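You operate a simulated robot arm through the tools that you are given. There is no shell and no other tool. Be economical: measure what you need, move in short steps, check, and stop when the job is done.

The job below is to be done with a simulated two-armed robot. You get a single attempt, and the scene is never put back.

JOB
Slacken and unhook the black strap, fold ring C flat, tighten the grey strap.
Fine: press the button before lifting; its ratchet goes in the strap bin; the other tight strap stays tight.

The check looks at the end state, three seconds after you hand in, the way a careful person would. Anything else that was tipped, shoved, dropped, spilled or broken makes it a failure. Flat cloth is picked up by pressing the open fingertips on it (5 to 10 N) and closing them slowly along it; thin cloth reads only 2 to 8 mm in the jaws.

ROBOT AND FRAMES
Two 7-joint arms with two-finger parallel grippers on one trunk, on a base that drives. Base frame: it is fixed to the floor where the robot stands at the start and does not move with it; the origin is under the middle of the robot, x ahead of it, y to its left, z up. Readings come in cm, degrees, newtons and seconds.
The left shoulder is at the start at [6, 14.4, 92.6], the right one opposite. With the tool pointing down near the work surface each hand reaches from about 30 to 74 cm from the robot's upright axis, wherever it stands, measured 20 degrees to its own side. Places, roughly: bin [70, 90, 70]. Payload 1.57 kg a hand.
The TCP of each hand is the grasp point between the finger pads, 3 cm short of the fingertips. In the tool frame z runs along the fingers and y along their closing line. The gripper opens to 11 cm. The fingers are 2.4 cm wide and 1.2 cm thick; the gripper's body (4.8 by 11.2 cm) begins 7.8 cm behind the TCP.
Orientation is that of the tool frame in the base frame, as [roll, pitch, yaw] about the fixed x, y, z axes, in that order (R = Rz(yaw) Ry(pitch) Rx(roll)). With the fingers straight down and closing along the base's y, the tool's x points along the base's -x, its y along +y and its z along -z.

CONTROLS
- The arms move only by the tool play_rows. It takes "left_steps", "right_steps" or both (then of equal length, played together; a hand with none holds still); each is a list of rows, each a list of 6 numbers: the shift along the base's x, y, z in m, then the turn, a rotation vector about the base's x, y, z in degrees. In form: [[dx, dy, dz, wx, wy, wz], ...]. A call has 1 to 20 rows; each row is the pose to reach, as a shift and turn from the pose commanded when the call began. "left_jaw" and "right_jaw" are, for a hand that has rows, the opening, from 0 (shut) to 1 (fully open), set as the call begins (left out, the last holds). A row lasts 0.2 s, in which the tool goes at most 5 cm and 8.6 degrees; a call with a longer step from one row to the next is refused whole, and so is a gripper value outside its range. A pose out of reach is approached as far as the arm can. The call stops where the force on the tool passes 40 N (or 10 N more than at its start, if that is more) or the arm is blocked; 0.2 s more then pass. The fingers move at their own pace (about 4.5 cm/s each) and stop on an object; they squeeze with about 27 N. The grip force told is the motor's: it shows also when the fingers shut on nothing. Time passes only in rows, and 0.2 s behind the last, so rows that repeat a pose let the fingers close. It gives the time, the measured TCP pose, the force on the tool (base axes), the opening and the grip force at its end, in the units of the frame above (readings bear some noise), with the torque about the TCP (base axes, N m) and any sound that the robot's microphone picked up, and new pictures: "show" is both (left out), scene, wrist or none (wrist: the cameras of the hands that moved).
- Cameras (640 x 400 px; columns grow to the right, rows downward): "scene" is now at [4.07, 4.15, 154.01]; the picture's right is [0.50, -0.86, 0.00], its down [-0.63, -0.37, -0.68] and it looks along [0.59, 0.34, -0.73] (base axes); focal length 274 px, centre (320, 200). "left" rides on the left gripper at [7, -1.6, -14.1] in its tool frame; the picture's right is [0.23, 0.97, 0.00], its down [-0.86, 0.20, -0.48] and it looks along [-0.47, 0.11, 0.88] (tool axes); focal length 222 px, centre (320, 200). "right" rides on the right gripper at [7, 1.6, -14.1] in its tool frame; the picture's right is [-0.23, 0.97, 0.00], its down [-0.86, -0.20, -0.48] and it looks along [-0.47, -0.11, 0.88] (tool axes); focal length 222 px, centre (320, 200). There is no depth. A picture from a camera that has moved, and an enlarged one, comes with that camera's place and axes in the base frame and with its lens.
- move_column(by): slides the trunk up (or, below 0, down) by that many cm; the arms and the scene camera ride with it, the base frame stays. It gives what a move gives, with no picture.
- steer(legs): drives the robot by 1 to 6 legs, each [ahead, left, turn to the left] in cm, cm and degrees, along the robot's own axes; the way and the turn of a leg run together, so that a leg with both is an arc; at most 150 cm and 180 degrees a leg. The arms and the cameras ride along, it lands a little off, and it stops where it bumps. It gives what a move gives, and a new picture of the scene camera.
- head_to(pan, tilt): turns the head with the scene camera to pan (to the left, within 86 degrees either way) and tilt (down, from -29 to 69), counted from straight ahead of the robot. It gives what a move gives, and a new picture of the scene camera.
- enlarge(camera, box): a new picture of the part [left, top, right, bottom] of that camera's present view, enlarged. The clock stands still meanwhile.
- finish_job(): hands the job in; it is judged then, once.

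Go step by step. Nothing tells you exact positions but the pictures and the camera data: compare them with the known pose of the tool, close in by small moves and look again before you grip or let go. The budget is 120 turns and 260 pictures, counting those below and the enlarged ones. Unless the task says otherwise, let go and move clear before handing in, and close with one line.

The tools are called after "Emit:" by a JSON object that holds its "name" and its "arguments". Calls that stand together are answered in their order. play_rows: Moves the arms, as the interface text tells. Its arguments: {"type":"object","properties":{"left_steps":{"type":"array"},"left_jaw":{"type":"number"},"right_steps":{"type":"array"},"right_jaw":{"type":"number"},"show":{"type":"string","enum":["both","scene","wrist","none"]}},"required":[]} The other tools are called the same way: move_column (by) slides the trunk up or down; steer (legs) drives the base; head_to (pan, tilt) turns the head that bears the scene camera; enlarge (camera, box) takes an enlarged picture of a part of a camera's view; finish_job () hands the job in.

At the start:

```text
t: 0.0
left_position: [31.84, 33.29, 104.13]
left_tcp_rot: [-180.0, -0.1, 179.9]
left_contact_force: [0.0, -0.1, 0.6]
left_wrist_torque: [-0.03, -0.02, 0.0]
left_width: 10.99
left_grasp_force: 0.1
right_position: [31.47, 5.58, 105.18]
right_tcp_rot: [-180.0, 0.0, 180.0]
right_contact_force: [0.1, -0.1, 0.6]
right_wrist_torque: [-0.02, 0.02, 0.02]
right_width: 10.97
right_grasp_force: 0.0
trunk travel left (down, up): [-52.5, 6.5]
robot x, y, heading: [0.28, 0.0, 0.1]
head pan, tilt: [30.3, 47.1]
```

scene: 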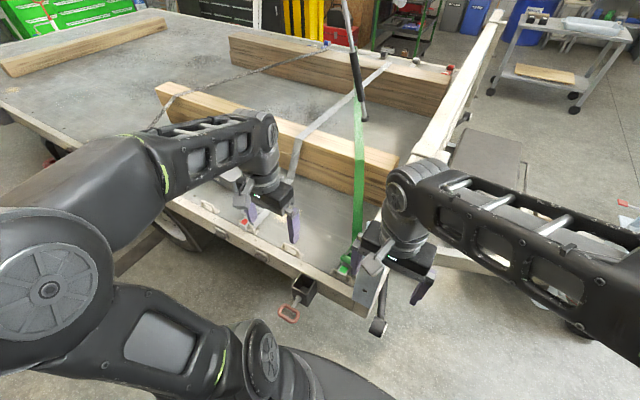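
right: 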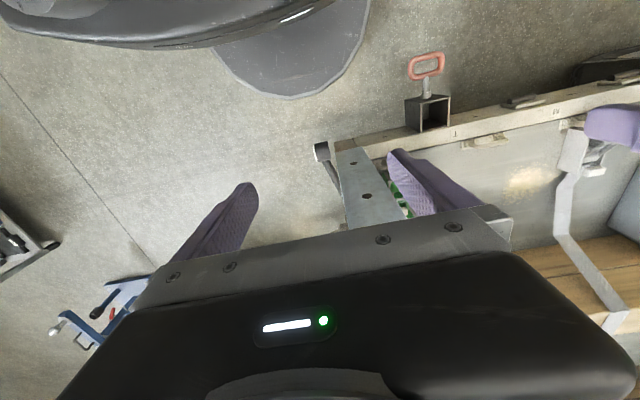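
left: 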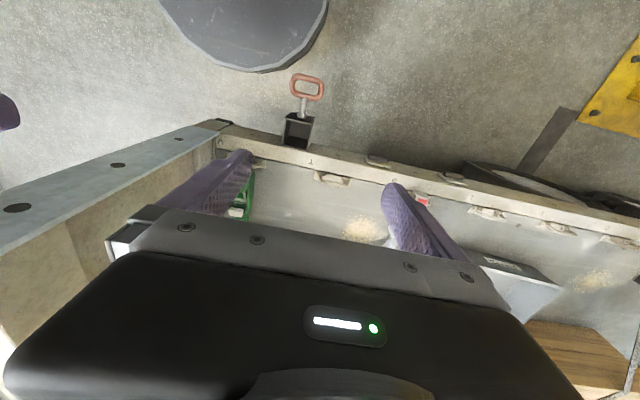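

I see a flatbed trailer with beams and three straps (black, grey, green). I'll look closer before moving anything.

Emit:
{"name": "enlarge", "arguments": {"camera": "scene", "box": [100, 40, 300, 165]}}

Emit:
{"name": "enlarge", "arguments": {"camera": "scene", "box": [220, 160, 420, 340]}}

Emit:
{"name": "enlarge", "arguments": {"camera": "scene", "box": [300, 20, 500, 145]}}

Emit:
{"name": "head_to", "arguments": {"pan": 75, "tilt": 40}}

```text
3.20 times, centred on (200, 102) of scene
camera zoom: at [4.07, 4.15, 154.01], right [0.5, -0.86, 0.0], down [-0.63, -0.37, -0.68], along [0.59, 0.34, -0.73], focal length 876 px, centre (704, 512)
```

zoom: 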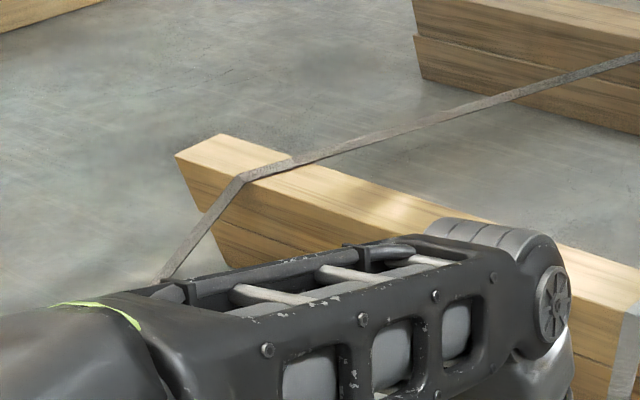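

```text
2.22 times, centred on (320, 250) of scene
camera zoom: at [4.07, 4.15, 154.01], right [0.5, -0.86, 0.0], down [-0.63, -0.37, -0.68], along [0.59, 0.34, -0.73], focal length 608 px, centre (320, 89)
```

zoom: 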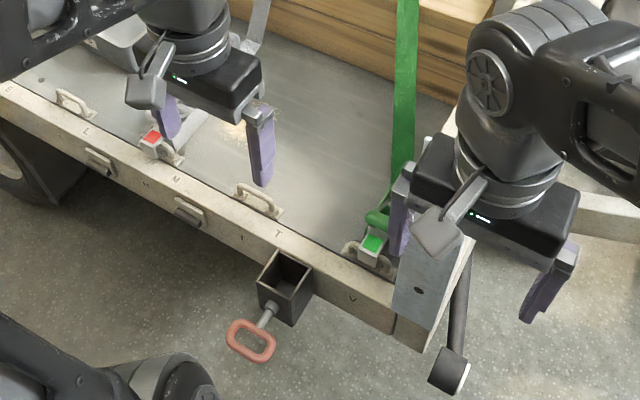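

```text
3.20 times, centred on (400, 82) of scene
camera zoom: at [4.07, 4.15, 154.01], right [0.5, -0.86, 0.0], down [-0.63, -0.37, -0.68], along [0.59, 0.34, -0.73], focal length 876 px, centre (64, 576)
```

zoom: 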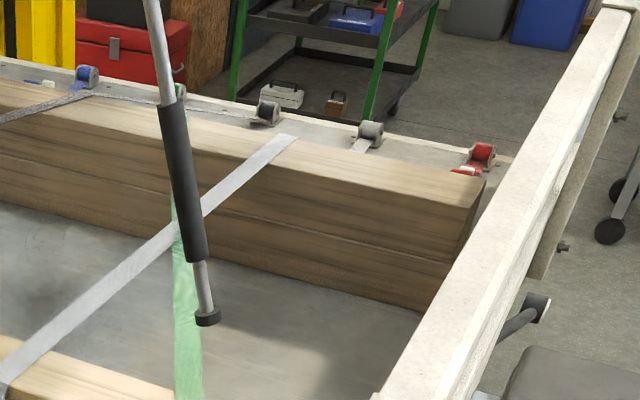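

```text
t: 1.1
left_position: [31.88, 33.31, 103.99]
left_tcp_rot: [-180.0, 0.0, 179.9]
left_contact_force: [-0.9, 0.3, 0.9]
left_wrist_torque: [0.0, -0.01, 0.0]
left_width: 10.98
left_grasp_force: 0.0
right_position: [31.49, 5.56, 104.97]
right_tcp_rot: [179.9, 0.0, -180.0]
right_contact_force: [0.1, 0.9, 0.4]
right_wrist_torque: [-0.02, 0.0, -0.02]
right_width: 11.0
right_grasp_force: 0.1
trunk travel left (down, up): [-52.5, 6.5]
robot x, y, heading: [-0.25, 0.1, 0.2]
head pan, tilt: [75.0, 40.0]
camera scene: at [-0.59, 8.35, 155.04], right [0.97, -0.26, 0.0], down [-0.17, -0.62, -0.77], along [0.2, 0.74, -0.64], focal length 274 px, centre (320, 200)
```

scene: 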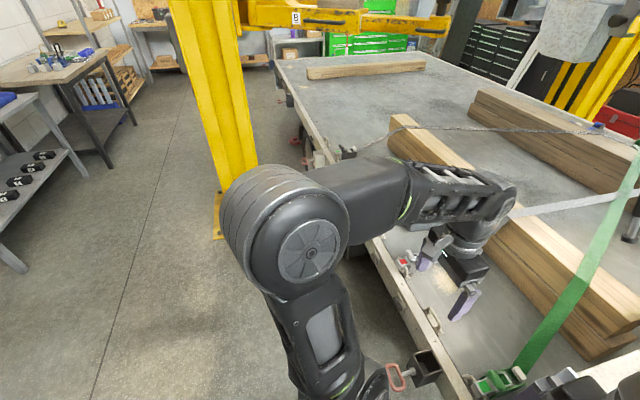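

The arm hides the near part of the black strap and the bin area. I'll zoom in and look around a bit.

Emit:
{"name": "enlarge", "arguments": {"camera": "scene", "box": [280, 80, 440, 180]}}

Emit:
{"name": "enlarge", "arguments": {"camera": "scene", "box": [360, 200, 560, 400]}}

Emit:
{"name": "head_to", "arguments": {"pan": 0, "tilt": 45}}

```text
4.00 times, centred on (360, 130) of scene
camera zoom: at [-0.59, 8.35, 155.04], right [0.97, -0.26, 0.0], down [-0.17, -0.62, -0.77], along [0.2, 0.74, -0.64], focal length 1095 px, centre (160, 480)
```

zoom: 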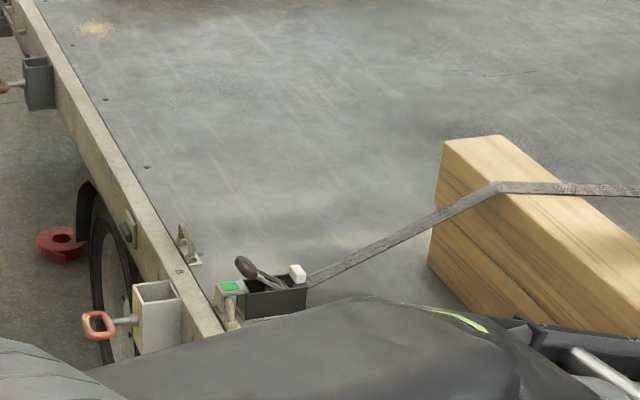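

```text
2.00 times, centred on (460, 300) of scene
camera zoom: at [-0.59, 8.35, 155.04], right [0.97, -0.26, 0.0], down [-0.17, -0.62, -0.77], along [0.2, 0.74, -0.64], focal length 548 px, centre (40, 0)
```

zoom: 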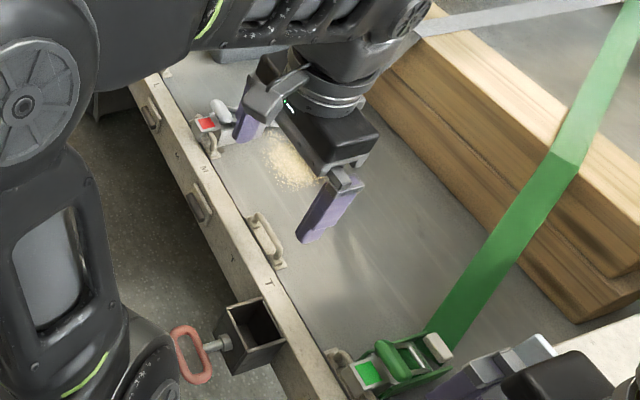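

```text
t: 2.6
left_position: [31.93, 33.22, 104.05]
left_tcp_rot: [180.0, 0.0, 180.0]
left_contact_force: [-0.4, -0.2, 0.0]
left_wrist_torque: [-0.01, 0.0, -0.02]
left_width: 11.01
left_grasp_force: 0.1
right_position: [31.45, 5.6, 105.16]
right_tcp_rot: [-180.0, 0.0, -179.9]
right_contact_force: [-0.4, 1.0, 0.5]
right_wrist_torque: [0.0, 0.01, 0.0]
right_width: 11.03
right_grasp_force: 0.0
trunk travel left (down, up): [-52.5, 6.5]
robot x, y, heading: [0.28, -0.1, 0.0]
head pan, tilt: [0.0, 45.0]
camera scene: at [5.34, 0.14, 154.31], right [0.0, -1.0, 0.0], down [-0.71, 0.0, -0.71], along [0.71, 0.0, -0.71], focal length 274 px, centre (320, 200)
```

scene: 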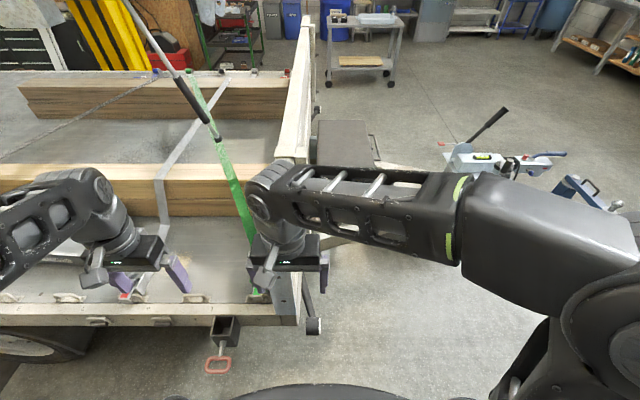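

Rail lies at about x=40, running along y. Buttons show red on the grey ratchet (loose) and green on black and green (tight). The black ratchet looks near y≈140, so I'll drive left in two legs and look.

Emit:
{"name": "steer", "arguments": {"legs": [[0, 50, 0]]}}

Emit:
{"name": "head_to", "arguments": {"pan": 20, "tilt": 50}}

```text
t: 5.5
left_position: [31.76, 83.73, 104.11]
left_tcp_rot: [-180.0, 0.0, -179.9]
left_contact_force: [0.2, -0.3, 0.4]
left_wrist_torque: [-0.07, 0.0, 0.03]
left_width: 11.01
left_grasp_force: 0.1
right_position: [31.3, 56.07, 105.16]
right_tcp_rot: [-179.9, 0.0, -180.0]
right_contact_force: [1.0, 0.1, 0.5]
right_wrist_torque: [-0.01, -0.03, -0.01]
right_width: 11.01
right_grasp_force: 0.1
trunk travel left (down, up): [-52.5, 6.5]
robot x, y, heading: [-0.03, 50.33, 0.3]
head pan, tilt: [0.0, 45.0]
camera scene: at [5.28, 50.56, 154.31], right [0.0, -1.0, 0.0], down [-0.71, 0.0, -0.71], along [0.71, 0.0, -0.71], focal length 274 px, centre (320, 200)
```

scene: 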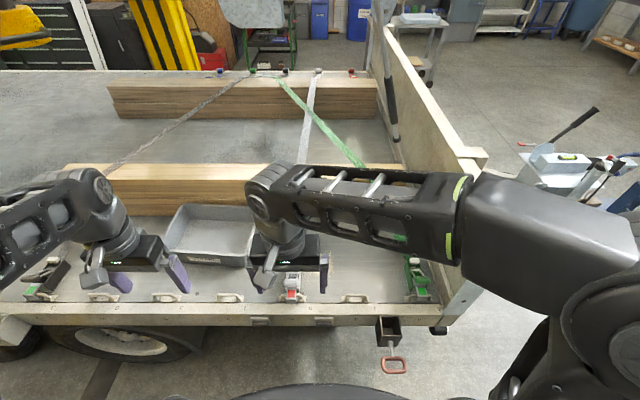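

```text
t: 6.4
left_position: [31.83, 83.62, 104.11]
left_tcp_rot: [180.0, 0.0, -179.8]
left_contact_force: [0.1, -0.3, -0.2]
left_wrist_torque: [0.0, -0.01, 0.01]
left_width: 10.99
left_grasp_force: 0.1
right_position: [31.27, 56.02, 105.09]
right_tcp_rot: [-180.0, 0.0, -179.9]
right_contact_force: [-0.2, -0.5, 0.3]
right_wrist_torque: [0.0, 0.03, -0.02]
right_width: 11.02
right_grasp_force: 0.0
trunk travel left (down, up): [-52.5, 6.5]
robot x, y, heading: [0.05, 50.75, 0.1]
head pan, tilt: [20.0, 50.0]
camera scene: at [4.38, 53.11, 153.62], right [0.34, -0.94, 0.0], down [-0.72, -0.26, -0.64], along [0.6, 0.22, -0.77], focal length 274 px, centre (320, 200)
```

scene: 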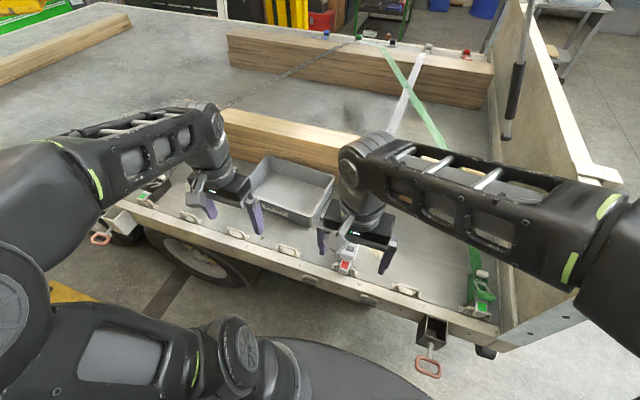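

The bin is on the bed at about (70,90). I'll enlarge to read the rail letters and ring states.

Emit:
{"name": "enlarge", "arguments": {"camera": "scene", "box": [90, 160, 290, 285]}}

Emit:
{"name": "enlarge", "arguments": {"camera": "scene", "box": [230, 200, 430, 325]}}

Emit:
{"name": "enlarge", "arguments": {"camera": "scene", "box": [300, 15, 500, 140]}}

Emit:
{"name": "enlarge", "arguments": {"camera": "left", "box": [160, 60, 640, 360]}}

```text
3.20 times, centred on (190, 222) of scene
camera zoom: at [4.38, 53.11, 153.62], right [0.34, -0.94, 0.0], down [-0.72, -0.26, -0.64], along [0.6, 0.22, -0.77], focal length 876 px, centre (736, 128)
```

zoom: 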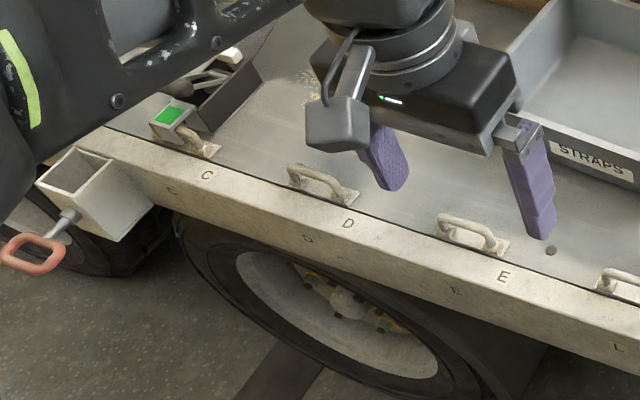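

```text
3.20 times, centred on (330, 262) of scene
camera zoom: at [4.38, 53.11, 153.62], right [0.34, -0.94, 0.0], down [-0.72, -0.26, -0.64], along [0.6, 0.22, -0.77], focal length 876 px, centre (288, 0)
```

zoom: 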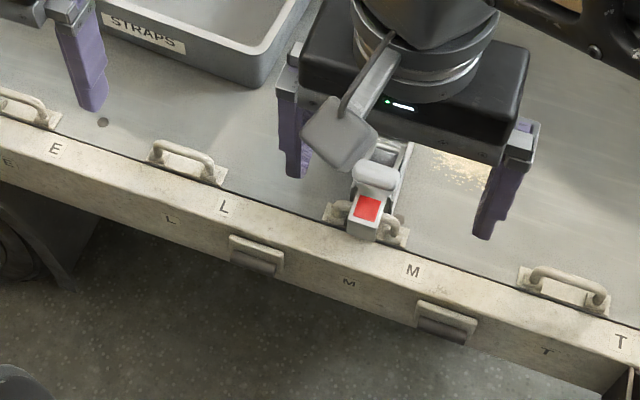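

```text
3.20 times, centred on (400, 78) of scene
camera zoom: at [4.38, 53.11, 153.62], right [0.34, -0.94, 0.0], down [-0.72, -0.26, -0.64], along [0.6, 0.22, -0.77], focal length 876 px, centre (64, 592)
```

zoom: 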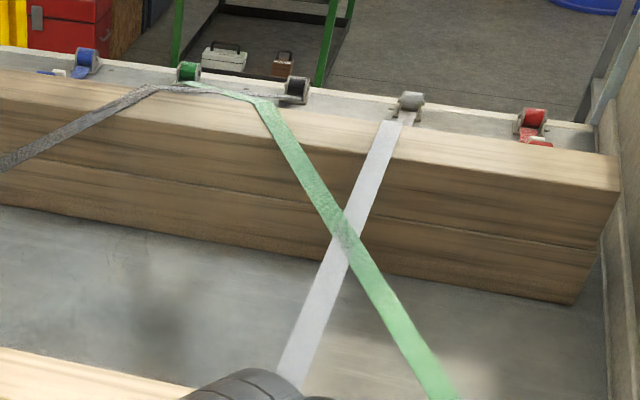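

```text
1.33 times, centred on (400, 210) of left
camera zoom: at [24.96, 81.92, 118.24], right [-0.23, 0.97, 0.0], down [0.85, 0.2, 0.48], along [0.47, 0.11, -0.88], focal length 296 px, centre (213, 187)
```

zoom: 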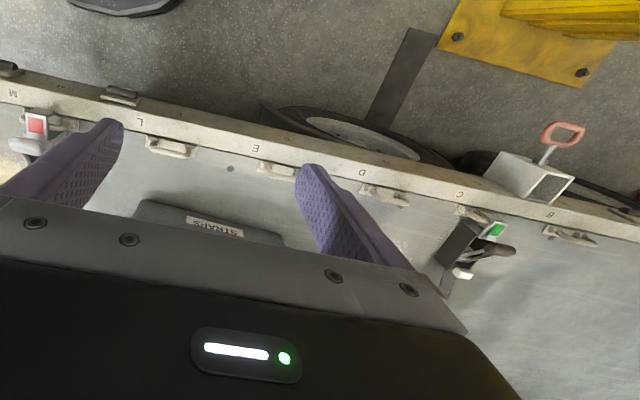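

Letters B, C, D, E, L, M, T, V mark the rings; the black ratchet is hooked to ring C (y≈139), grey on M. I'll drive left to y≈116 for a close look.

Emit:
{"name": "steer", "arguments": {"legs": [[0, 64, 0]]}}

Emit:
{"name": "head_to", "arguments": {"pan": 28, "tilt": 50}}

```text
t: 10.0
left_position: [31.86, 148.46, 104.07]
left_tcp_rot: [-179.9, 0.0, 180.0]
left_contact_force: [0.1, 1.0, 0.6]
left_wrist_torque: [0.01, -0.04, 0.0]
left_width: 10.97
left_grasp_force: 0.4
right_position: [31.53, 120.66, 105.19]
right_tcp_rot: [-179.9, -0.1, 179.9]
right_contact_force: [0.4, -0.3, 0.4]
right_wrist_torque: [0.0, 0.01, -0.03]
right_width: 11.01
right_grasp_force: 0.1
trunk travel left (down, up): [-52.5, 6.5]
robot x, y, heading: [-0.02, 115.3, 0.0]
head pan, tilt: [20.0, 50.0]
camera scene: at [4.38, 117.97, 153.62], right [0.34, -0.94, 0.0], down [-0.72, -0.26, -0.64], along [0.6, 0.22, -0.77], focal length 274 px, centre (320, 200)
```

scene: 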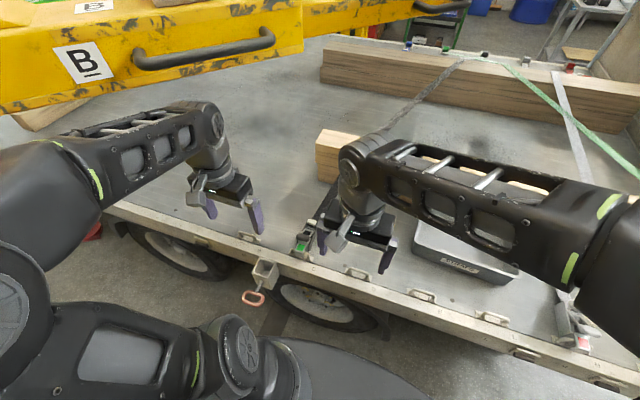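

```text
t: 10.7
left_position: [31.96, 148.37, 104.12]
left_tcp_rot: [180.0, -0.1, 179.9]
left_contact_force: [1.1, 0.1, -0.2]
left_wrist_torque: [-0.01, -0.01, 0.01]
left_width: 11.0
left_grasp_force: 0.0
right_position: [31.32, 120.76, 105.1]
right_tcp_rot: [180.0, 0.1, 179.8]
right_contact_force: [-0.2, 0.2, -0.1]
right_wrist_torque: [0.01, 0.01, -0.01]
right_width: 11.02
right_grasp_force: 0.1
trunk travel left (down, up): [-52.5, 6.5]
robot x, y, heading: [0.11, 115.17, -0.1]
head pan, tilt: [28.0, 50.0]
camera scene: at [3.95, 118.87, 153.62], right [0.47, -0.88, 0.0], down [-0.68, -0.36, -0.64], along [0.57, 0.3, -0.77], focal length 274 px, centre (320, 200)
```

scene: 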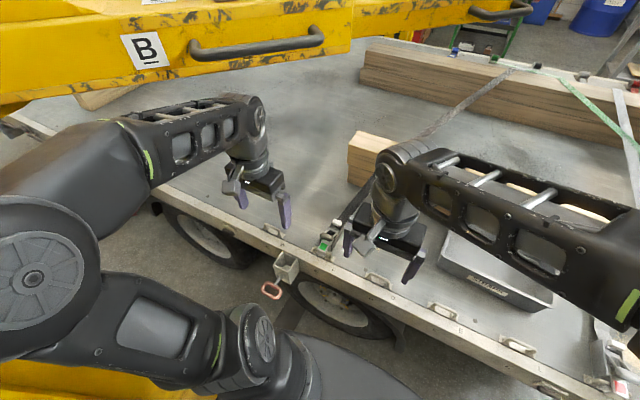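

The overhead yellow beam "B" is at about (29,159,138), so I'll keep the left arm low and not go further left. I'll shift the right hand out of view and look at the ratchet.

Emit:
{"name": "play_rows", "arguments": {"right_steps": [[0, -0.04, 0, 0, 0, 0], [0, -0.08, 0, 0, 0, 0], [0, -0.12, 0, 0, 0, 0], [0, -0.16, 0, 0, 0, 0], [0, -0.2, 0, 0, 0, 0]], "left_steps": [[0, 0, 0, 0, 0, 0], [0, 0, 0, 0, 0, 0], [0, 0, 0, 0, 0, 0], [0, 0, 0, 0, 0, 0], [0, 0, 0, 0, 0, 0]], "show": "scene"}}

Emit:
{"name": "enlarge", "arguments": {"camera": "scene", "box": [270, 170, 430, 270]}}

Emit:
{"name": "enlarge", "arguments": {"camera": "left", "box": [0, 60, 480, 360]}}

```text
t: 11.9
left_position: [31.94, 148.37, 104.24]
left_tcp_rot: [-180.0, 0.1, 179.9]
left_contact_force: [0.6, 0.4, -0.3]
left_wrist_torque: [-0.01, -0.01, 0.0]
left_width: 11.0
left_grasp_force: 0.0
right_position: [31.25, 100.49, 105.31]
right_tcp_rot: [180.0, 0.0, 179.9]
right_contact_force: [-0.8, -0.7, -0.6]
right_wrist_torque: [0.02, 0.01, -0.01]
right_width: 11.01
right_grasp_force: 0.0
trunk travel left (down, up): [-52.5, 6.5]
robot x, y, heading: [-0.03, 114.91, 0.2]
head pan, tilt: [28.0, 50.0]
camera scene: at [3.91, 118.81, 153.63], right [0.47, -0.88, 0.0], down [-0.68, -0.36, -0.64], along [0.57, 0.3, -0.77], focal length 274 px, centre (320, 200)
```

scene: 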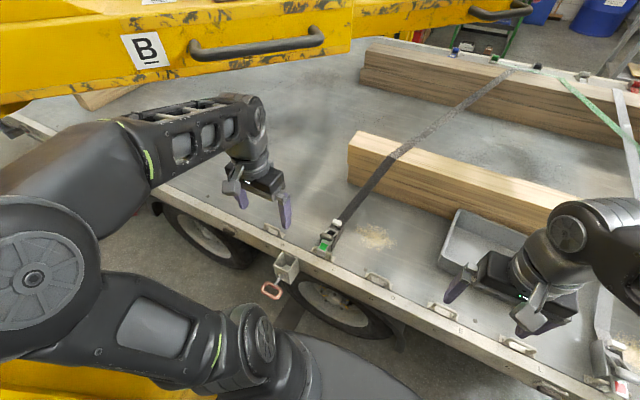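

```text
4.00 times, centred on (350, 220) of scene
camera zoom: at [3.91, 118.81, 153.63], right [0.47, -0.88, 0.0], down [-0.68, -0.36, -0.64], along [0.57, 0.3, -0.77], focal length 1095 px, centre (200, 120)
```

zoom: 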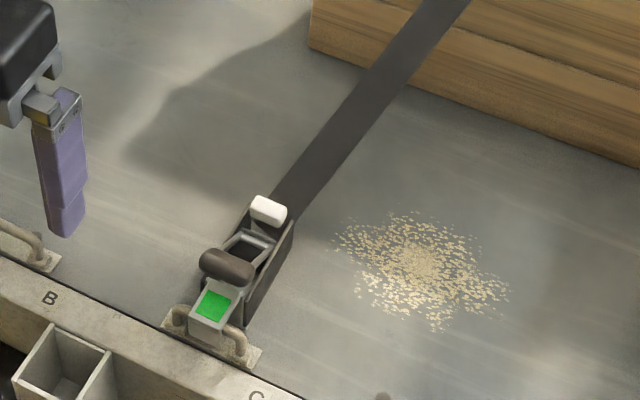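

```text
1.33 times, centred on (240, 210) of left
camera zoom: at [25.05, 146.57, 118.27], right [-0.23, 0.97, 0.0], down [0.86, 0.2, 0.48], along [0.47, 0.11, -0.88], focal length 296 px, centre (427, 187)
```

zoom: 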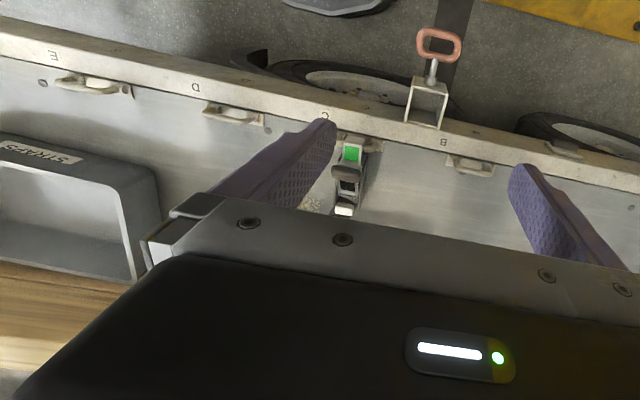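

The black ratchet lies along x from ~43 to 56 at y≈139.3: green indicator at (45,139.5,75), dark lever grip at (47,139.3,77.5), white knob at (54.4,139.3,77). I'll bring the left wrist camera in closer.

Emit:
{"name": "play_rows", "arguments": {"left_steps": [[0.01, -0.03, -0.03, 0, 0, 0], [0.02, -0.06, -0.07, 0, 0, 0], [0.03, -0.08, -0.11, 0, 0, 0], [0.03, -0.09, -0.14, 0, 0, 0], [0.03, -0.09, -0.14, 0, 0, 0]]}}

Emit:
{"name": "enlarge", "arguments": {"camera": "left", "box": [220, 60, 460, 210]}}

Emit:
{"name": "enlarge", "arguments": {"camera": "scene", "box": [290, 190, 390, 265]}}

```text
refused: row 2 steps farther than a row can; nothing moved
```

```text
2.67 times, centred on (340, 135) of left
camera zoom: at [25.05, 146.57, 118.27], right [-0.23, 0.97, 0.0], down [0.86, 0.2, 0.48], along [0.47, 0.11, -0.88], focal length 592 px, centre (267, 373)
```

zoom: 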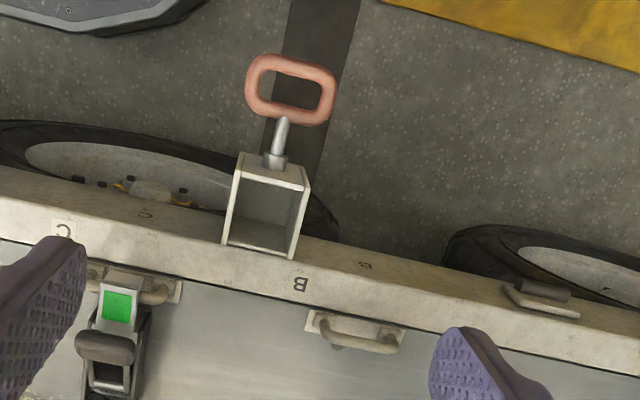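

```text
5.33 times, centred on (340, 228) of scene
camera zoom: at [3.91, 118.81, 153.63], right [0.47, -0.88, 0.0], down [-0.68, -0.36, -0.64], along [0.57, 0.3, -0.77], focal length 1460 px, centre (213, 53)
```

zoom: 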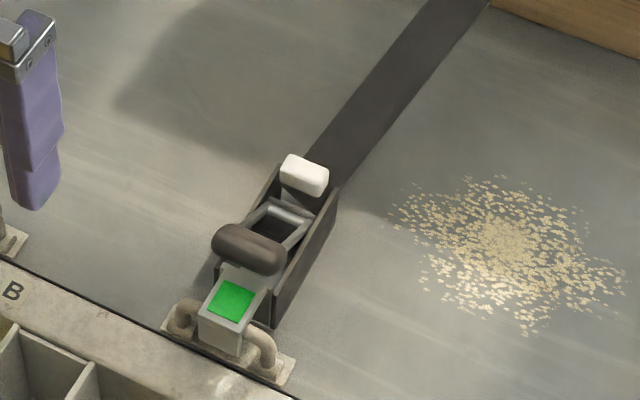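

The step was too large; I repeat it in smaller steps.

Emit:
{"name": "play_rows", "arguments": {"left_steps": [[0.01, -0.025, -0.025, 0, 0, 0], [0.02, -0.05, -0.055, 0, 0, 0], [0.03, -0.07, -0.09, 0, 0, 0], [0.03, -0.08, -0.12, 0, 0, 0], [0.03, -0.09, -0.14, 0, 0, 0], [0.03, -0.09, -0.14, 0, 0, 0]]}}

Emit:
{"name": "enlarge", "arguments": {"camera": "left", "box": [200, 60, 440, 210]}}

```text
t: 13.3
left_position: [35.01, 139.15, 90.01]
left_tcp_rot: [180.0, 0.0, 179.9]
left_contact_force: [-1.0, -0.8, 1.6]
left_wrist_torque: [0.0, 0.01, -0.01]
left_width: 10.95
left_grasp_force: 0.1
right_position: [31.31, 100.56, 105.31]
right_tcp_rot: [-180.0, 0.0, 179.9]
right_contact_force: [-0.1, -0.1, -0.1]
right_wrist_torque: [0.0, 0.03, -0.01]
right_width: 11.0
right_grasp_force: 0.0
trunk travel left (down, up): [-52.5, 6.5]
robot x, y, heading: [-0.23, 114.72, -0.1]
head pan, tilt: [28.0, 50.0]
camera scene: at [3.92, 118.88, 153.62], right [0.47, -0.88, 0.0], down [-0.68, -0.36, -0.64], along [0.57, 0.3, -0.77], focal length 274 px, centre (320, 200)
camera left: at [28.14, 137.52, 104.24], right [-0.23, 0.97, 0.0], down [0.86, 0.2, 0.48], along [0.47, 0.11, -0.88], focal length 222 px, centre (320, 200)
```

scene: 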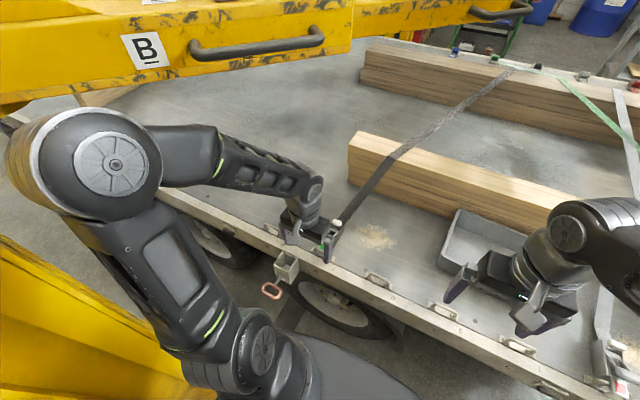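
left: 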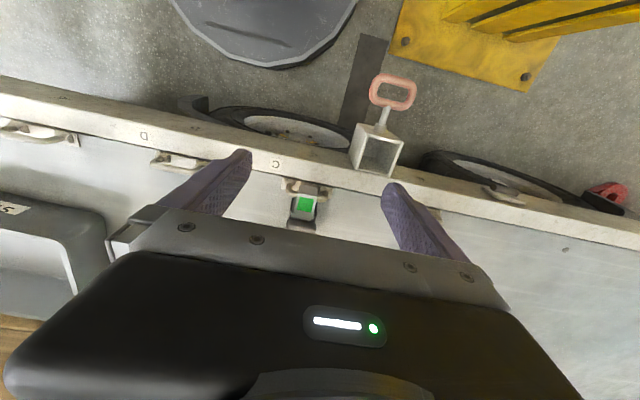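

```text
2.67 times, centred on (320, 135) of left
camera zoom: at [28.14, 137.52, 104.24], right [-0.23, 0.97, 0.0], down [0.86, 0.2, 0.48], along [0.47, 0.11, -0.88], focal length 592 px, centre (320, 373)
```

zoom: 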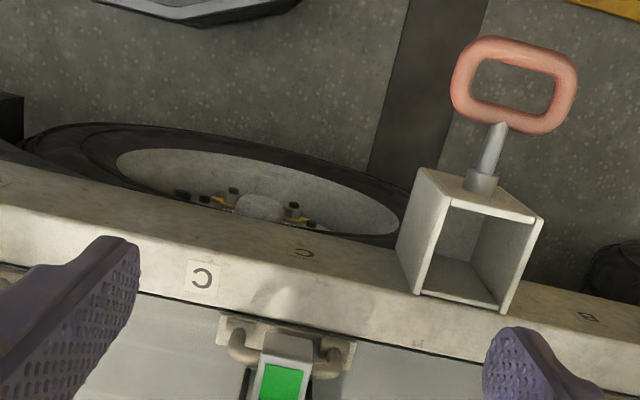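

The left elbow is close under the yellow beam. I'll move the robot right by 12 cm and lower the trunk 8 cm to gain clearance.

Emit:
{"name": "move_column", "arguments": {"by": -8}}

Emit:
{"name": "steer", "arguments": {"legs": [[0, -13, 0]]}}

```text
t: 14.4
left_position: [34.97, 139.13, 82.24]
left_tcp_rot: [-180.0, 0.1, 180.0]
left_contact_force: [-0.3, 0.9, 0.2]
left_wrist_torque: [-0.03, 0.03, 0.0]
left_width: 10.99
left_grasp_force: 0.0
right_position: [31.34, 100.48, 97.35]
right_tcp_rot: [-180.0, 0.0, 179.9]
right_contact_force: [-0.2, 0.5, 0.3]
right_wrist_torque: [-0.02, 0.0, 0.0]
right_width: 11.01
right_grasp_force: 0.1
trunk travel left (down, up): [-44.5, 14.5]
robot x, y, heading: [0.44, 114.98, -0.1]
head pan, tilt: [28.0, 50.0]
```

```text
t: 15.7
left_position: [34.96, 126.01, 82.23]
left_tcp_rot: [179.8, 0.0, 179.9]
left_contact_force: [0.1, -0.7, 0.5]
left_wrist_torque: [0.01, -0.01, 0.04]
left_width: 11.01
left_grasp_force: 0.1
right_position: [31.39, 87.38, 97.18]
right_tcp_rot: [179.9, 0.0, 179.9]
right_contact_force: [-0.3, -0.7, 0.0]
right_wrist_torque: [0.02, -0.03, 0.03]
right_width: 10.99
right_grasp_force: 0.0
trunk travel left (down, up): [-44.5, 14.5]
robot x, y, heading: [-0.13, 101.79, -0.0]
head pan, tilt: [28.0, 50.0]
camera scene: at [3.92, 105.63, 145.63], right [0.47, -0.88, 0.0], down [-0.68, -0.36, -0.64], along [0.57, 0.3, -0.77], focal length 274 px, centre (320, 200)
```

scene: 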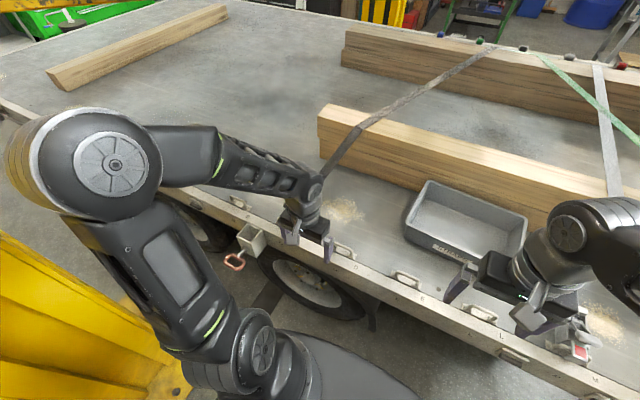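

I'll move the left hand up and over to view the ratchet from above at short range.

Emit:
{"name": "play_rows", "arguments": {"left_steps": [[0, 0.01, 0.04, 0, 0, 0], [0.01, 0.03, 0.08, 0, 0, 0], [0.03, 0.06, 0.11, 0, 0, 0], [0.05, 0.1, 0.11, 0, 0, 0], [0.06, 0.14, 0.11, 0, 0, 0], [0.06, 0.14, 0.11, 0, 0, 0]]}}

Emit:
{"name": "enlarge", "arguments": {"camera": "left", "box": [220, 90, 420, 215]}}

Emit:
{"name": "enlarge", "arguments": {"camera": "scene", "box": [220, 150, 420, 275]}}

```text
t: 17.1
left_position: [41.14, 140.3, 93.25]
left_tcp_rot: [-180.0, 0.0, 179.9]
left_contact_force: [0.7, -0.7, 0.6]
left_wrist_torque: [0.01, 0.0, 0.0]
left_width: 11.03
left_grasp_force: 0.0
right_position: [31.22, 87.45, 97.18]
right_tcp_rot: [179.9, -0.1, 179.8]
right_contact_force: [0.7, 0.0, -0.3]
right_wrist_torque: [-0.02, -0.01, 0.01]
right_width: 10.99
right_grasp_force: 0.1
trunk travel left (down, up): [-44.5, 14.5]
robot x, y, heading: [-0.05, 102.39, -0.0]
head pan, tilt: [28.0, 50.0]
camera scene: at [3.91, 105.75, 145.62], right [0.47, -0.88, 0.0], down [-0.68, -0.36, -0.64], along [0.57, 0.3, -0.77], focal length 274 px, centre (320, 200)
camera left: at [34.25, 138.57, 107.44], right [-0.23, 0.97, 0.0], down [0.86, 0.2, 0.48], along [0.47, 0.11, -0.88], focal length 222 px, centre (320, 200)
```

scene: 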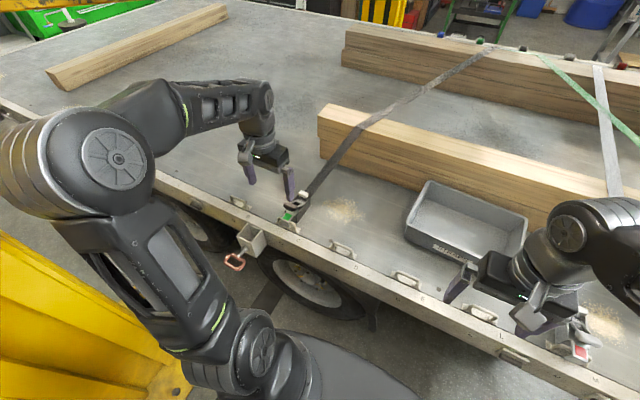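
left: 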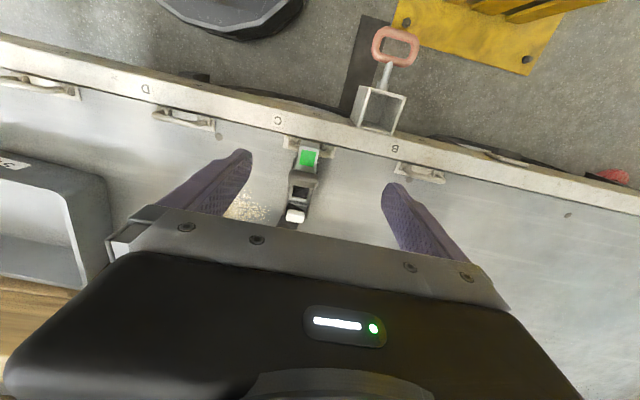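

```text
3.20 times, centred on (320, 152) of left
camera zoom: at [34.25, 138.57, 107.44], right [-0.23, 0.97, 0.0], down [0.86, 0.2, 0.48], along [0.47, 0.11, -0.88], focal length 711 px, centre (320, 352)
```

zoom: 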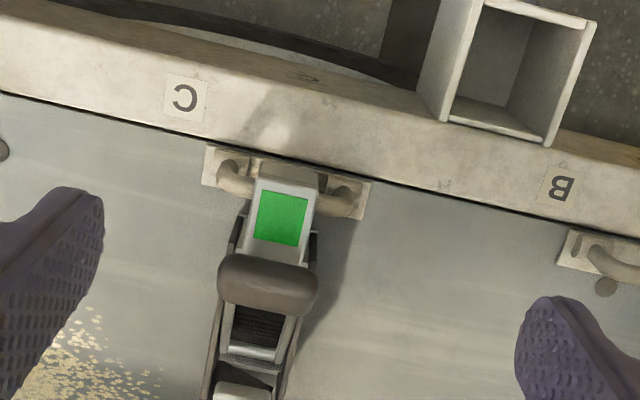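

```text
3.20 times, centred on (320, 212) of scene
camera zoom: at [3.91, 105.75, 145.62], right [0.47, -0.88, 0.0], down [-0.68, -0.36, -0.64], along [0.57, 0.3, -0.77], focal length 876 px, centre (320, 160)
```

zoom: 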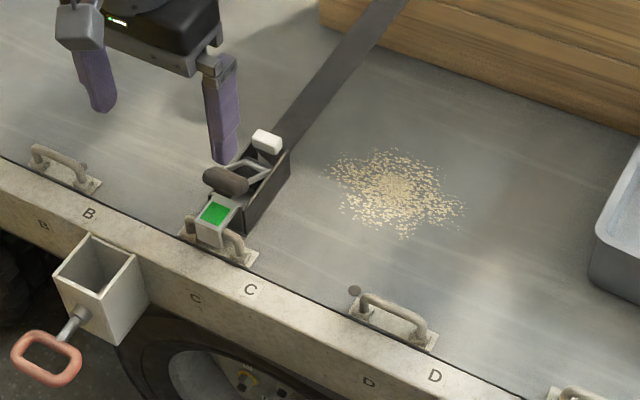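

I'll close the left jaw and hover above the white button at (54.2,139.2).

Emit:
{"name": "play_rows", "arguments": {"left_steps": [[0.04, 0, 0, 0, 0, 0], [0.08, -0.005, 0, 0, 0, 0], [0.12, -0.011, 0, 0, 0, 0], [0.13, -0.011, -0.03, 0, 0, 0], [0.13, -0.011, -0.06, 0, 0, 0], [0.13, -0.011, -0.09, 0, 0, 0], [0.13, -0.011, -0.1, 0, 0, 0]], "left_jaw": 0}}

Emit:
{"name": "enlarge", "arguments": {"camera": "scene", "box": [250, 150, 370, 230]}}

Emit:
{"name": "enlarge", "arguments": {"camera": "left", "box": [220, 90, 420, 215]}}

```text
t: 18.7
left_position: [53.67, 139.12, 83.1]
left_tcp_rot: [-180.0, 0.0, 179.9]
left_contact_force: [-0.5, 0.0, -0.1]
left_wrist_torque: [0.01, -0.02, -0.01]
left_width: 0.0
left_grasp_force: 18.5
right_position: [31.39, 87.42, 97.2]
right_tcp_rot: [-180.0, 0.0, 180.0]
right_contact_force: [0.2, -0.2, 0.9]
right_wrist_torque: [-0.01, -0.03, 0.01]
right_width: 11.0
right_grasp_force: 0.1
trunk travel left (down, up): [-44.5, 14.5]
robot x, y, heading: [0.1, 101.78, -0.4]
head pan, tilt: [28.0, 50.0]
camera scene: at [3.93, 105.76, 145.62], right [0.47, -0.88, 0.0], down [-0.68, -0.36, -0.64], along [0.57, 0.3, -0.77], focal length 274 px, centre (320, 200)
camera left: at [46.86, 137.44, 97.21], right [-0.23, 0.97, 0.0], down [0.86, 0.2, 0.48], along [0.47, 0.11, -0.88], focal length 222 px, centre (320, 200)
```

scene: 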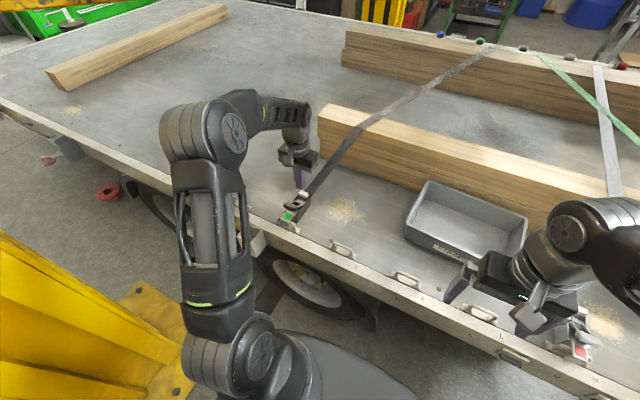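
left: 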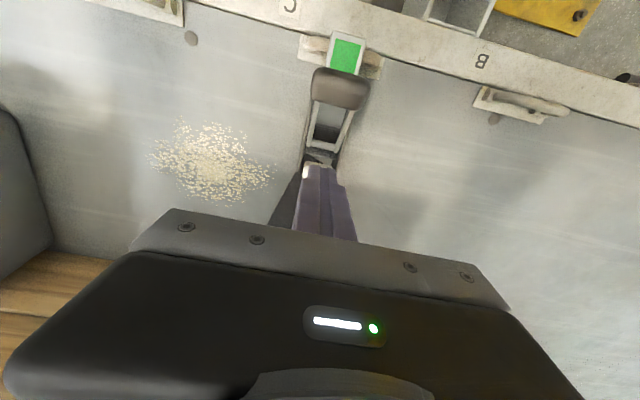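

```text
5.00 times, centred on (310, 190) of scene
camera zoom: at [3.93, 105.76, 145.62], right [0.47, -0.88, 0.0], down [-0.68, -0.36, -0.64], along [0.57, 0.3, -0.77], focal length 1369 px, centre (370, 250)
```

zoom: 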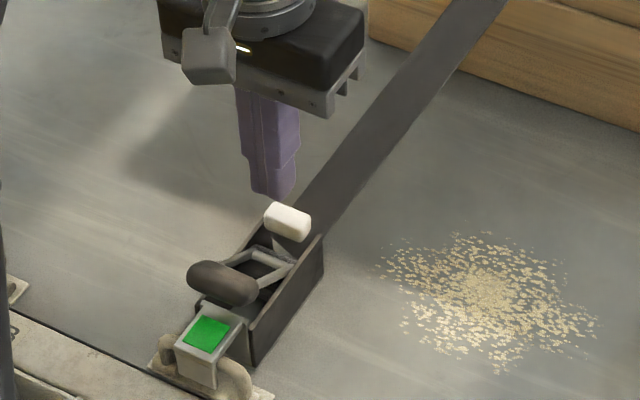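

```text
3.20 times, centred on (320, 152) of left
camera zoom: at [46.86, 137.44, 97.21], right [-0.23, 0.97, 0.0], down [0.86, 0.2, 0.48], along [0.47, 0.11, -0.88], focal length 711 px, centre (320, 352)
```

zoom: 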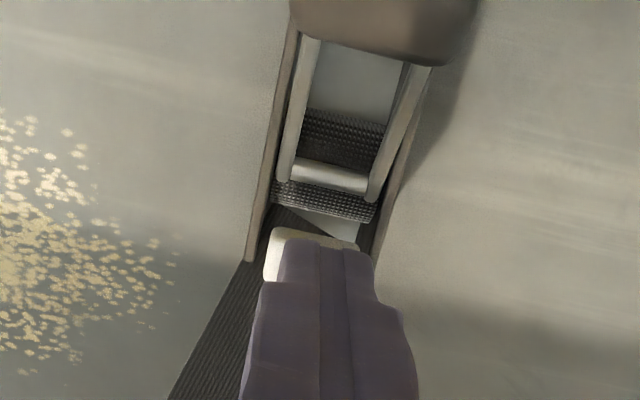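

The tip is about 2.5 cm above the button and slightly to its left. I shift by (+0.4,-0.5) cm and press down slowly.

Emit:
{"name": "play_rows", "arguments": {"left_steps": [[0.004, -0.005, 0, 0, 0, 0], [0.004, -0.005, -0.01, 0, 0, 0], [0.004, -0.005, -0.02, 0, 0, 0], [0.004, -0.005, -0.025, 0, 0, 0], [0.004, -0.005, -0.03, 0, 0, 0]]}}

Emit:
{"name": "enlarge", "arguments": {"camera": "scene", "box": [250, 150, 370, 230]}}

```text
t: 19.9
left_position: [54.26, 138.65, 79.98]
left_tcp_rot: [180.0, -0.1, 179.9]
left_contact_force: [-1.2, 0.0, 0.4]
left_wrist_torque: [0.02, 0.0, 0.04]
left_width: 0.02
left_grasp_force: 21.5
right_position: [31.21, 87.52, 97.2]
right_tcp_rot: [-179.9, 0.0, 179.9]
right_contact_force: [0.4, -1.2, 0.2]
right_wrist_torque: [-0.01, -0.01, 0.02]
right_width: 10.99
right_grasp_force: 0.0
trunk travel left (down, up): [-44.5, 14.5]
robot x, y, heading: [-0.13, 101.79, 0.1]
head pan, tilt: [28.0, 50.0]
camera scene: at [3.93, 105.77, 145.62], right [0.47, -0.88, 0.0], down [-0.68, -0.36, -0.64], along [0.57, 0.3, -0.77], focal length 274 px, centre (320, 200)
camera left: at [47.45, 136.89, 94.2], right [-0.23, 0.97, 0.0], down [0.86, 0.2, 0.48], along [0.47, 0.11, -0.88], focal length 222 px, centre (320, 200)
```

scene: 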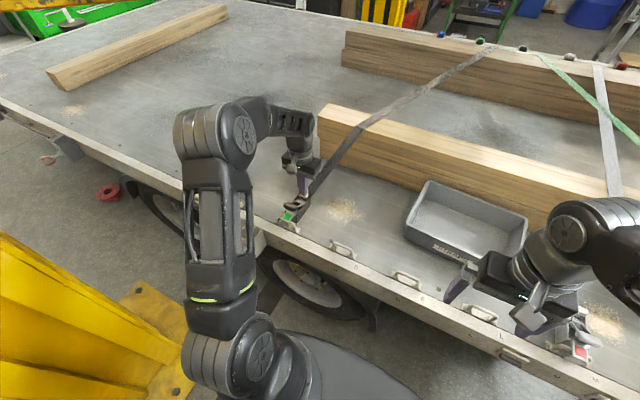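
left: 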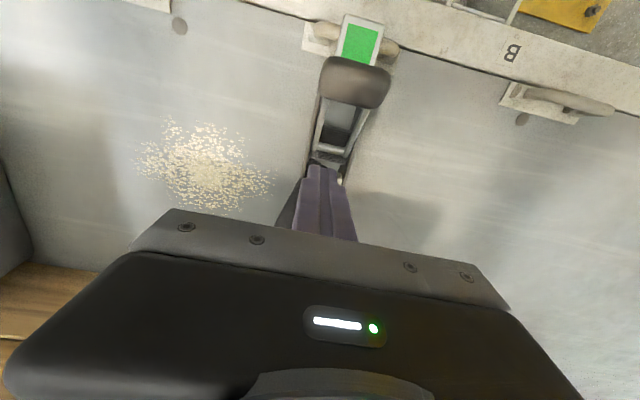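

```text
5.00 times, centred on (310, 190) of scene
camera zoom: at [3.93, 105.77, 145.62], right [0.47, -0.88, 0.0], down [-0.68, -0.36, -0.64], along [0.57, 0.3, -0.77], focal length 1369 px, centre (370, 250)
```

zoom: 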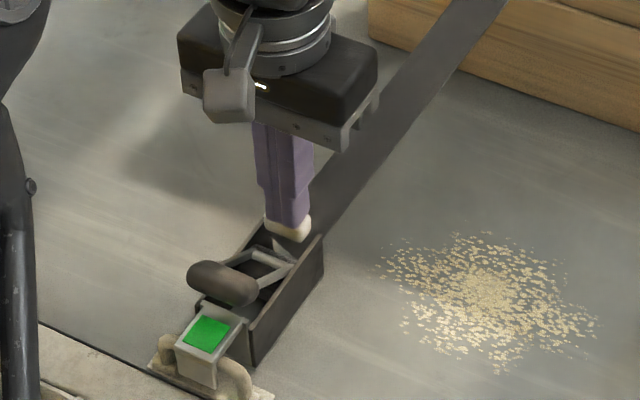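

The tip sits just on the button. I press on, in small steps.

Emit:
{"name": "play_rows", "arguments": {"left_steps": [[0.0, -0.002, -0.003, 0, 0, 0], [0, -0.002, -0.006, 0, 0, 0], [0, -0.002, -0.009, 0, 0, 0], [0, -0.002, -0.012, 0, 0, 0]], "show": "scene"}}

Emit:
{"name": "enlarge", "arguments": {"camera": "scene", "box": [250, 150, 370, 230]}}

```text
t: 20.9
left_position: [54.32, 138.31, 79.03]
left_tcp_rot: [180.0, 0.0, 179.9]
left_contact_force: [-0.4, 0.8, 2.1]
left_wrist_torque: [-0.01, 0.03, 0.02]
left_width: 0.01
left_grasp_force: 21.3
right_position: [31.34, 87.49, 97.28]
right_tcp_rot: [179.9, 0.0, -180.0]
right_contact_force: [0.5, 0.4, 0.1]
right_wrist_torque: [0.0, -0.02, 0.01]
right_width: 10.99
right_grasp_force: 0.1
trunk travel left (down, up): [-44.5, 14.5]
robot x, y, heading: [0.2, 102.0, -0.5]
head pan, tilt: [28.0, 50.0]
camera scene: at [3.91, 105.76, 145.63], right [0.47, -0.88, 0.0], down [-0.68, -0.36, -0.64], along [0.57, 0.3, -0.77], focal length 274 px, centre (320, 200)
```

scene: 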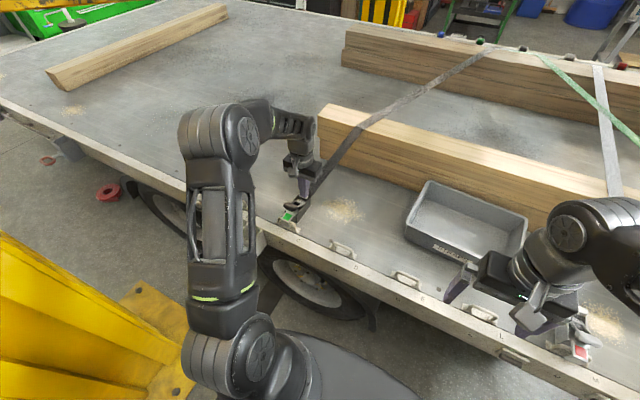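

```text
5.00 times, centred on (310, 190) of scene
camera zoom: at [3.91, 105.76, 145.63], right [0.47, -0.88, 0.0], down [-0.68, -0.36, -0.64], along [0.57, 0.3, -0.77], focal length 1369 px, centre (370, 250)
```

zoom: 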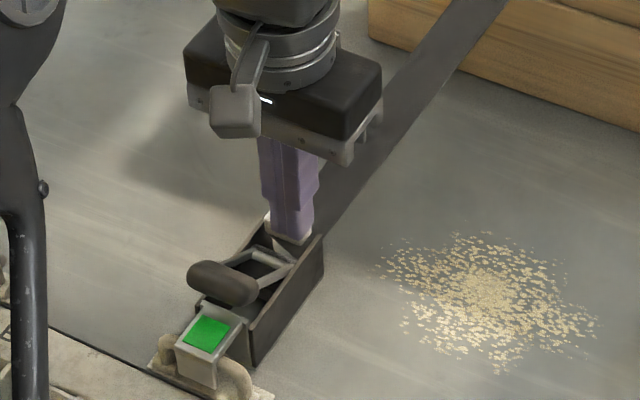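

The button is moving down under 2 N. I press further.

Emit:
{"name": "play_rows", "arguments": {"left_steps": [[0, 0, -0.003, 0, 0, 0], [0, 0, -0.006, 0, 0, 0], [0, 0, -0.009, 0, 0, 0], [0, 0, -0.012, 0, 0, 0]], "show": "none"}}

Emit:
{"name": "enlarge", "arguments": {"camera": "scene", "box": [250, 150, 370, 230]}}

```text
t: 21.9
left_position: [54.36, 138.33, 78.11]
left_tcp_rot: [179.9, 0.2, -180.0]
left_contact_force: [-5.5, 0.5, 27.4]
left_wrist_torque: [0.04, 0.02, -0.04]
left_width: 0.0
left_grasp_force: 22.0
right_position: [31.05, 87.44, 97.37]
right_tcp_rot: [179.8, 0.1, 179.9]
right_contact_force: [0.9, 0.1, 1.4]
right_wrist_torque: [0.03, 0.03, -0.02]
right_width: 10.97
right_grasp_force: 0.1
trunk travel left (down, up): [-44.5, 14.5]
robot x, y, heading: [0.11, 102.11, -0.2]
head pan, tilt: [28.0, 50.0]
heard: click
```

```text
5.00 times, centred on (310, 190) of scene
camera zoom: at [3.65, 105.63, 145.67], right [0.47, -0.88, 0.0], down [-0.68, -0.36, -0.64], along [0.57, 0.3, -0.76], focal length 1369 px, centre (370, 250)
```

zoom: 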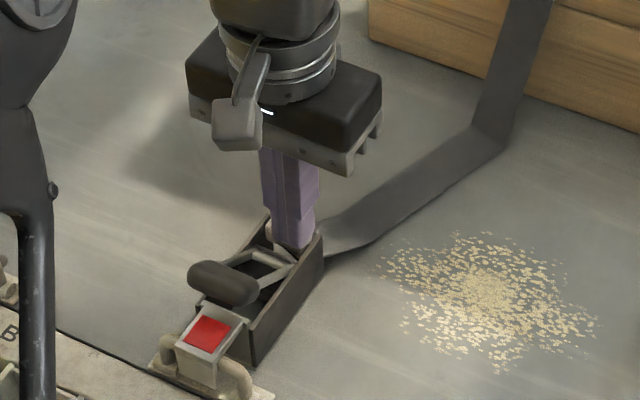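

Click: the indicator went red and the black strap is slack. Next I raise the left hand and look at the hook and frame before gripping.

Emit:
{"name": "play_rows", "arguments": {"left_steps": [[0, 0, 0.02, 0, 0, 0], [-0.01, 0, 0.06, 0, 0, 0], [-0.04, 0, 0.09, 0, 0, 0], [-0.08, 0.0, 0.1, 0, 0, 0], [-0.1, 0.0, 0.1, 0, 0, 0], [-0.1, 0.0, 0.1, 0, 0, 0]], "left_jaw": 0.9, "show": "wrist"}}

Emit:
{"name": "enlarge", "arguments": {"camera": "left", "box": [240, 70, 400, 230]}}

Emit:
{"name": "enlarge", "arguments": {"camera": "scene", "box": [250, 170, 350, 240]}}

```text
t: 23.3
left_position: [44.27, 138.63, 87.63]
left_tcp_rot: [180.0, 0.0, 179.9]
left_contact_force: [-0.2, -0.9, 0.5]
left_wrist_torque: [0.02, -0.02, -0.02]
left_width: 9.91
left_grasp_force: 0.0
right_position: [31.34, 87.44, 97.34]
right_tcp_rot: [-180.0, 0.0, 179.9]
right_contact_force: [0.4, 0.9, 0.7]
right_wrist_torque: [-0.04, -0.01, -0.01]
right_width: 11.01
right_grasp_force: 0.0
trunk travel left (down, up): [-44.5, 14.5]
robot x, y, heading: [-0.04, 102.17, -0.0]
head pan, tilt: [28.0, 50.0]
camera left: at [37.31, 136.8, 101.93], right [-0.23, 0.97, 0.0], down [0.86, 0.2, 0.48], along [0.47, 0.11, -0.88], focal length 222 px, centre (320, 200)
```

left: 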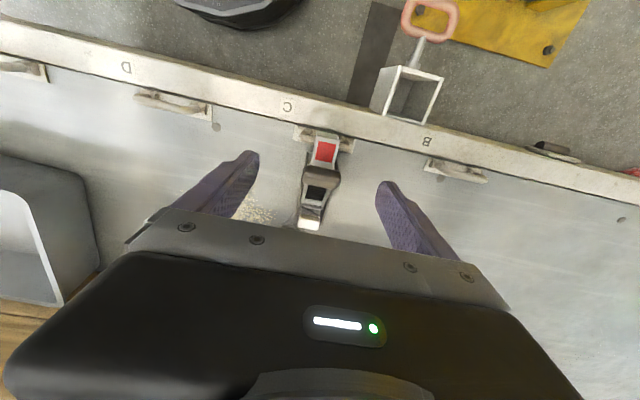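

```text
2.50 times, centred on (320, 150) of left
camera zoom: at [37.31, 136.8, 101.93], right [-0.23, 0.97, 0.0], down [0.86, 0.2, 0.48], along [0.47, 0.11, -0.88], focal length 555 px, centre (320, 325)
```

zoom: 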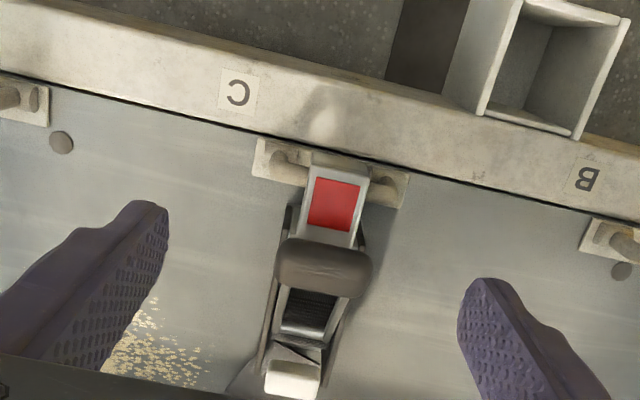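

```text
5.71 times, centred on (300, 205) of scene
camera zoom: at [3.94, 105.77, 145.62], right [0.47, -0.88, 0.0], down [-0.68, -0.36, -0.64], along [0.57, 0.3, -0.77], focal length 1564 px, centre (434, 171)
```

zoom: 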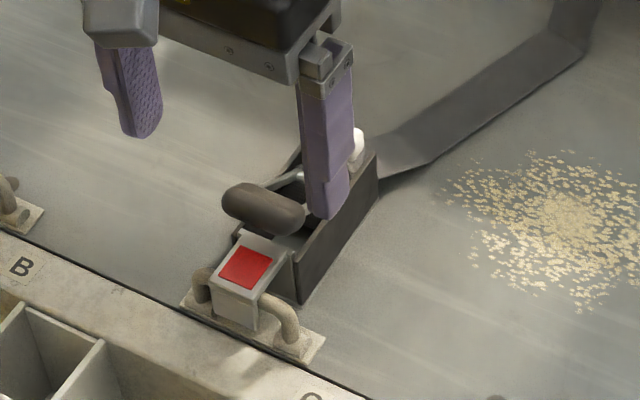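

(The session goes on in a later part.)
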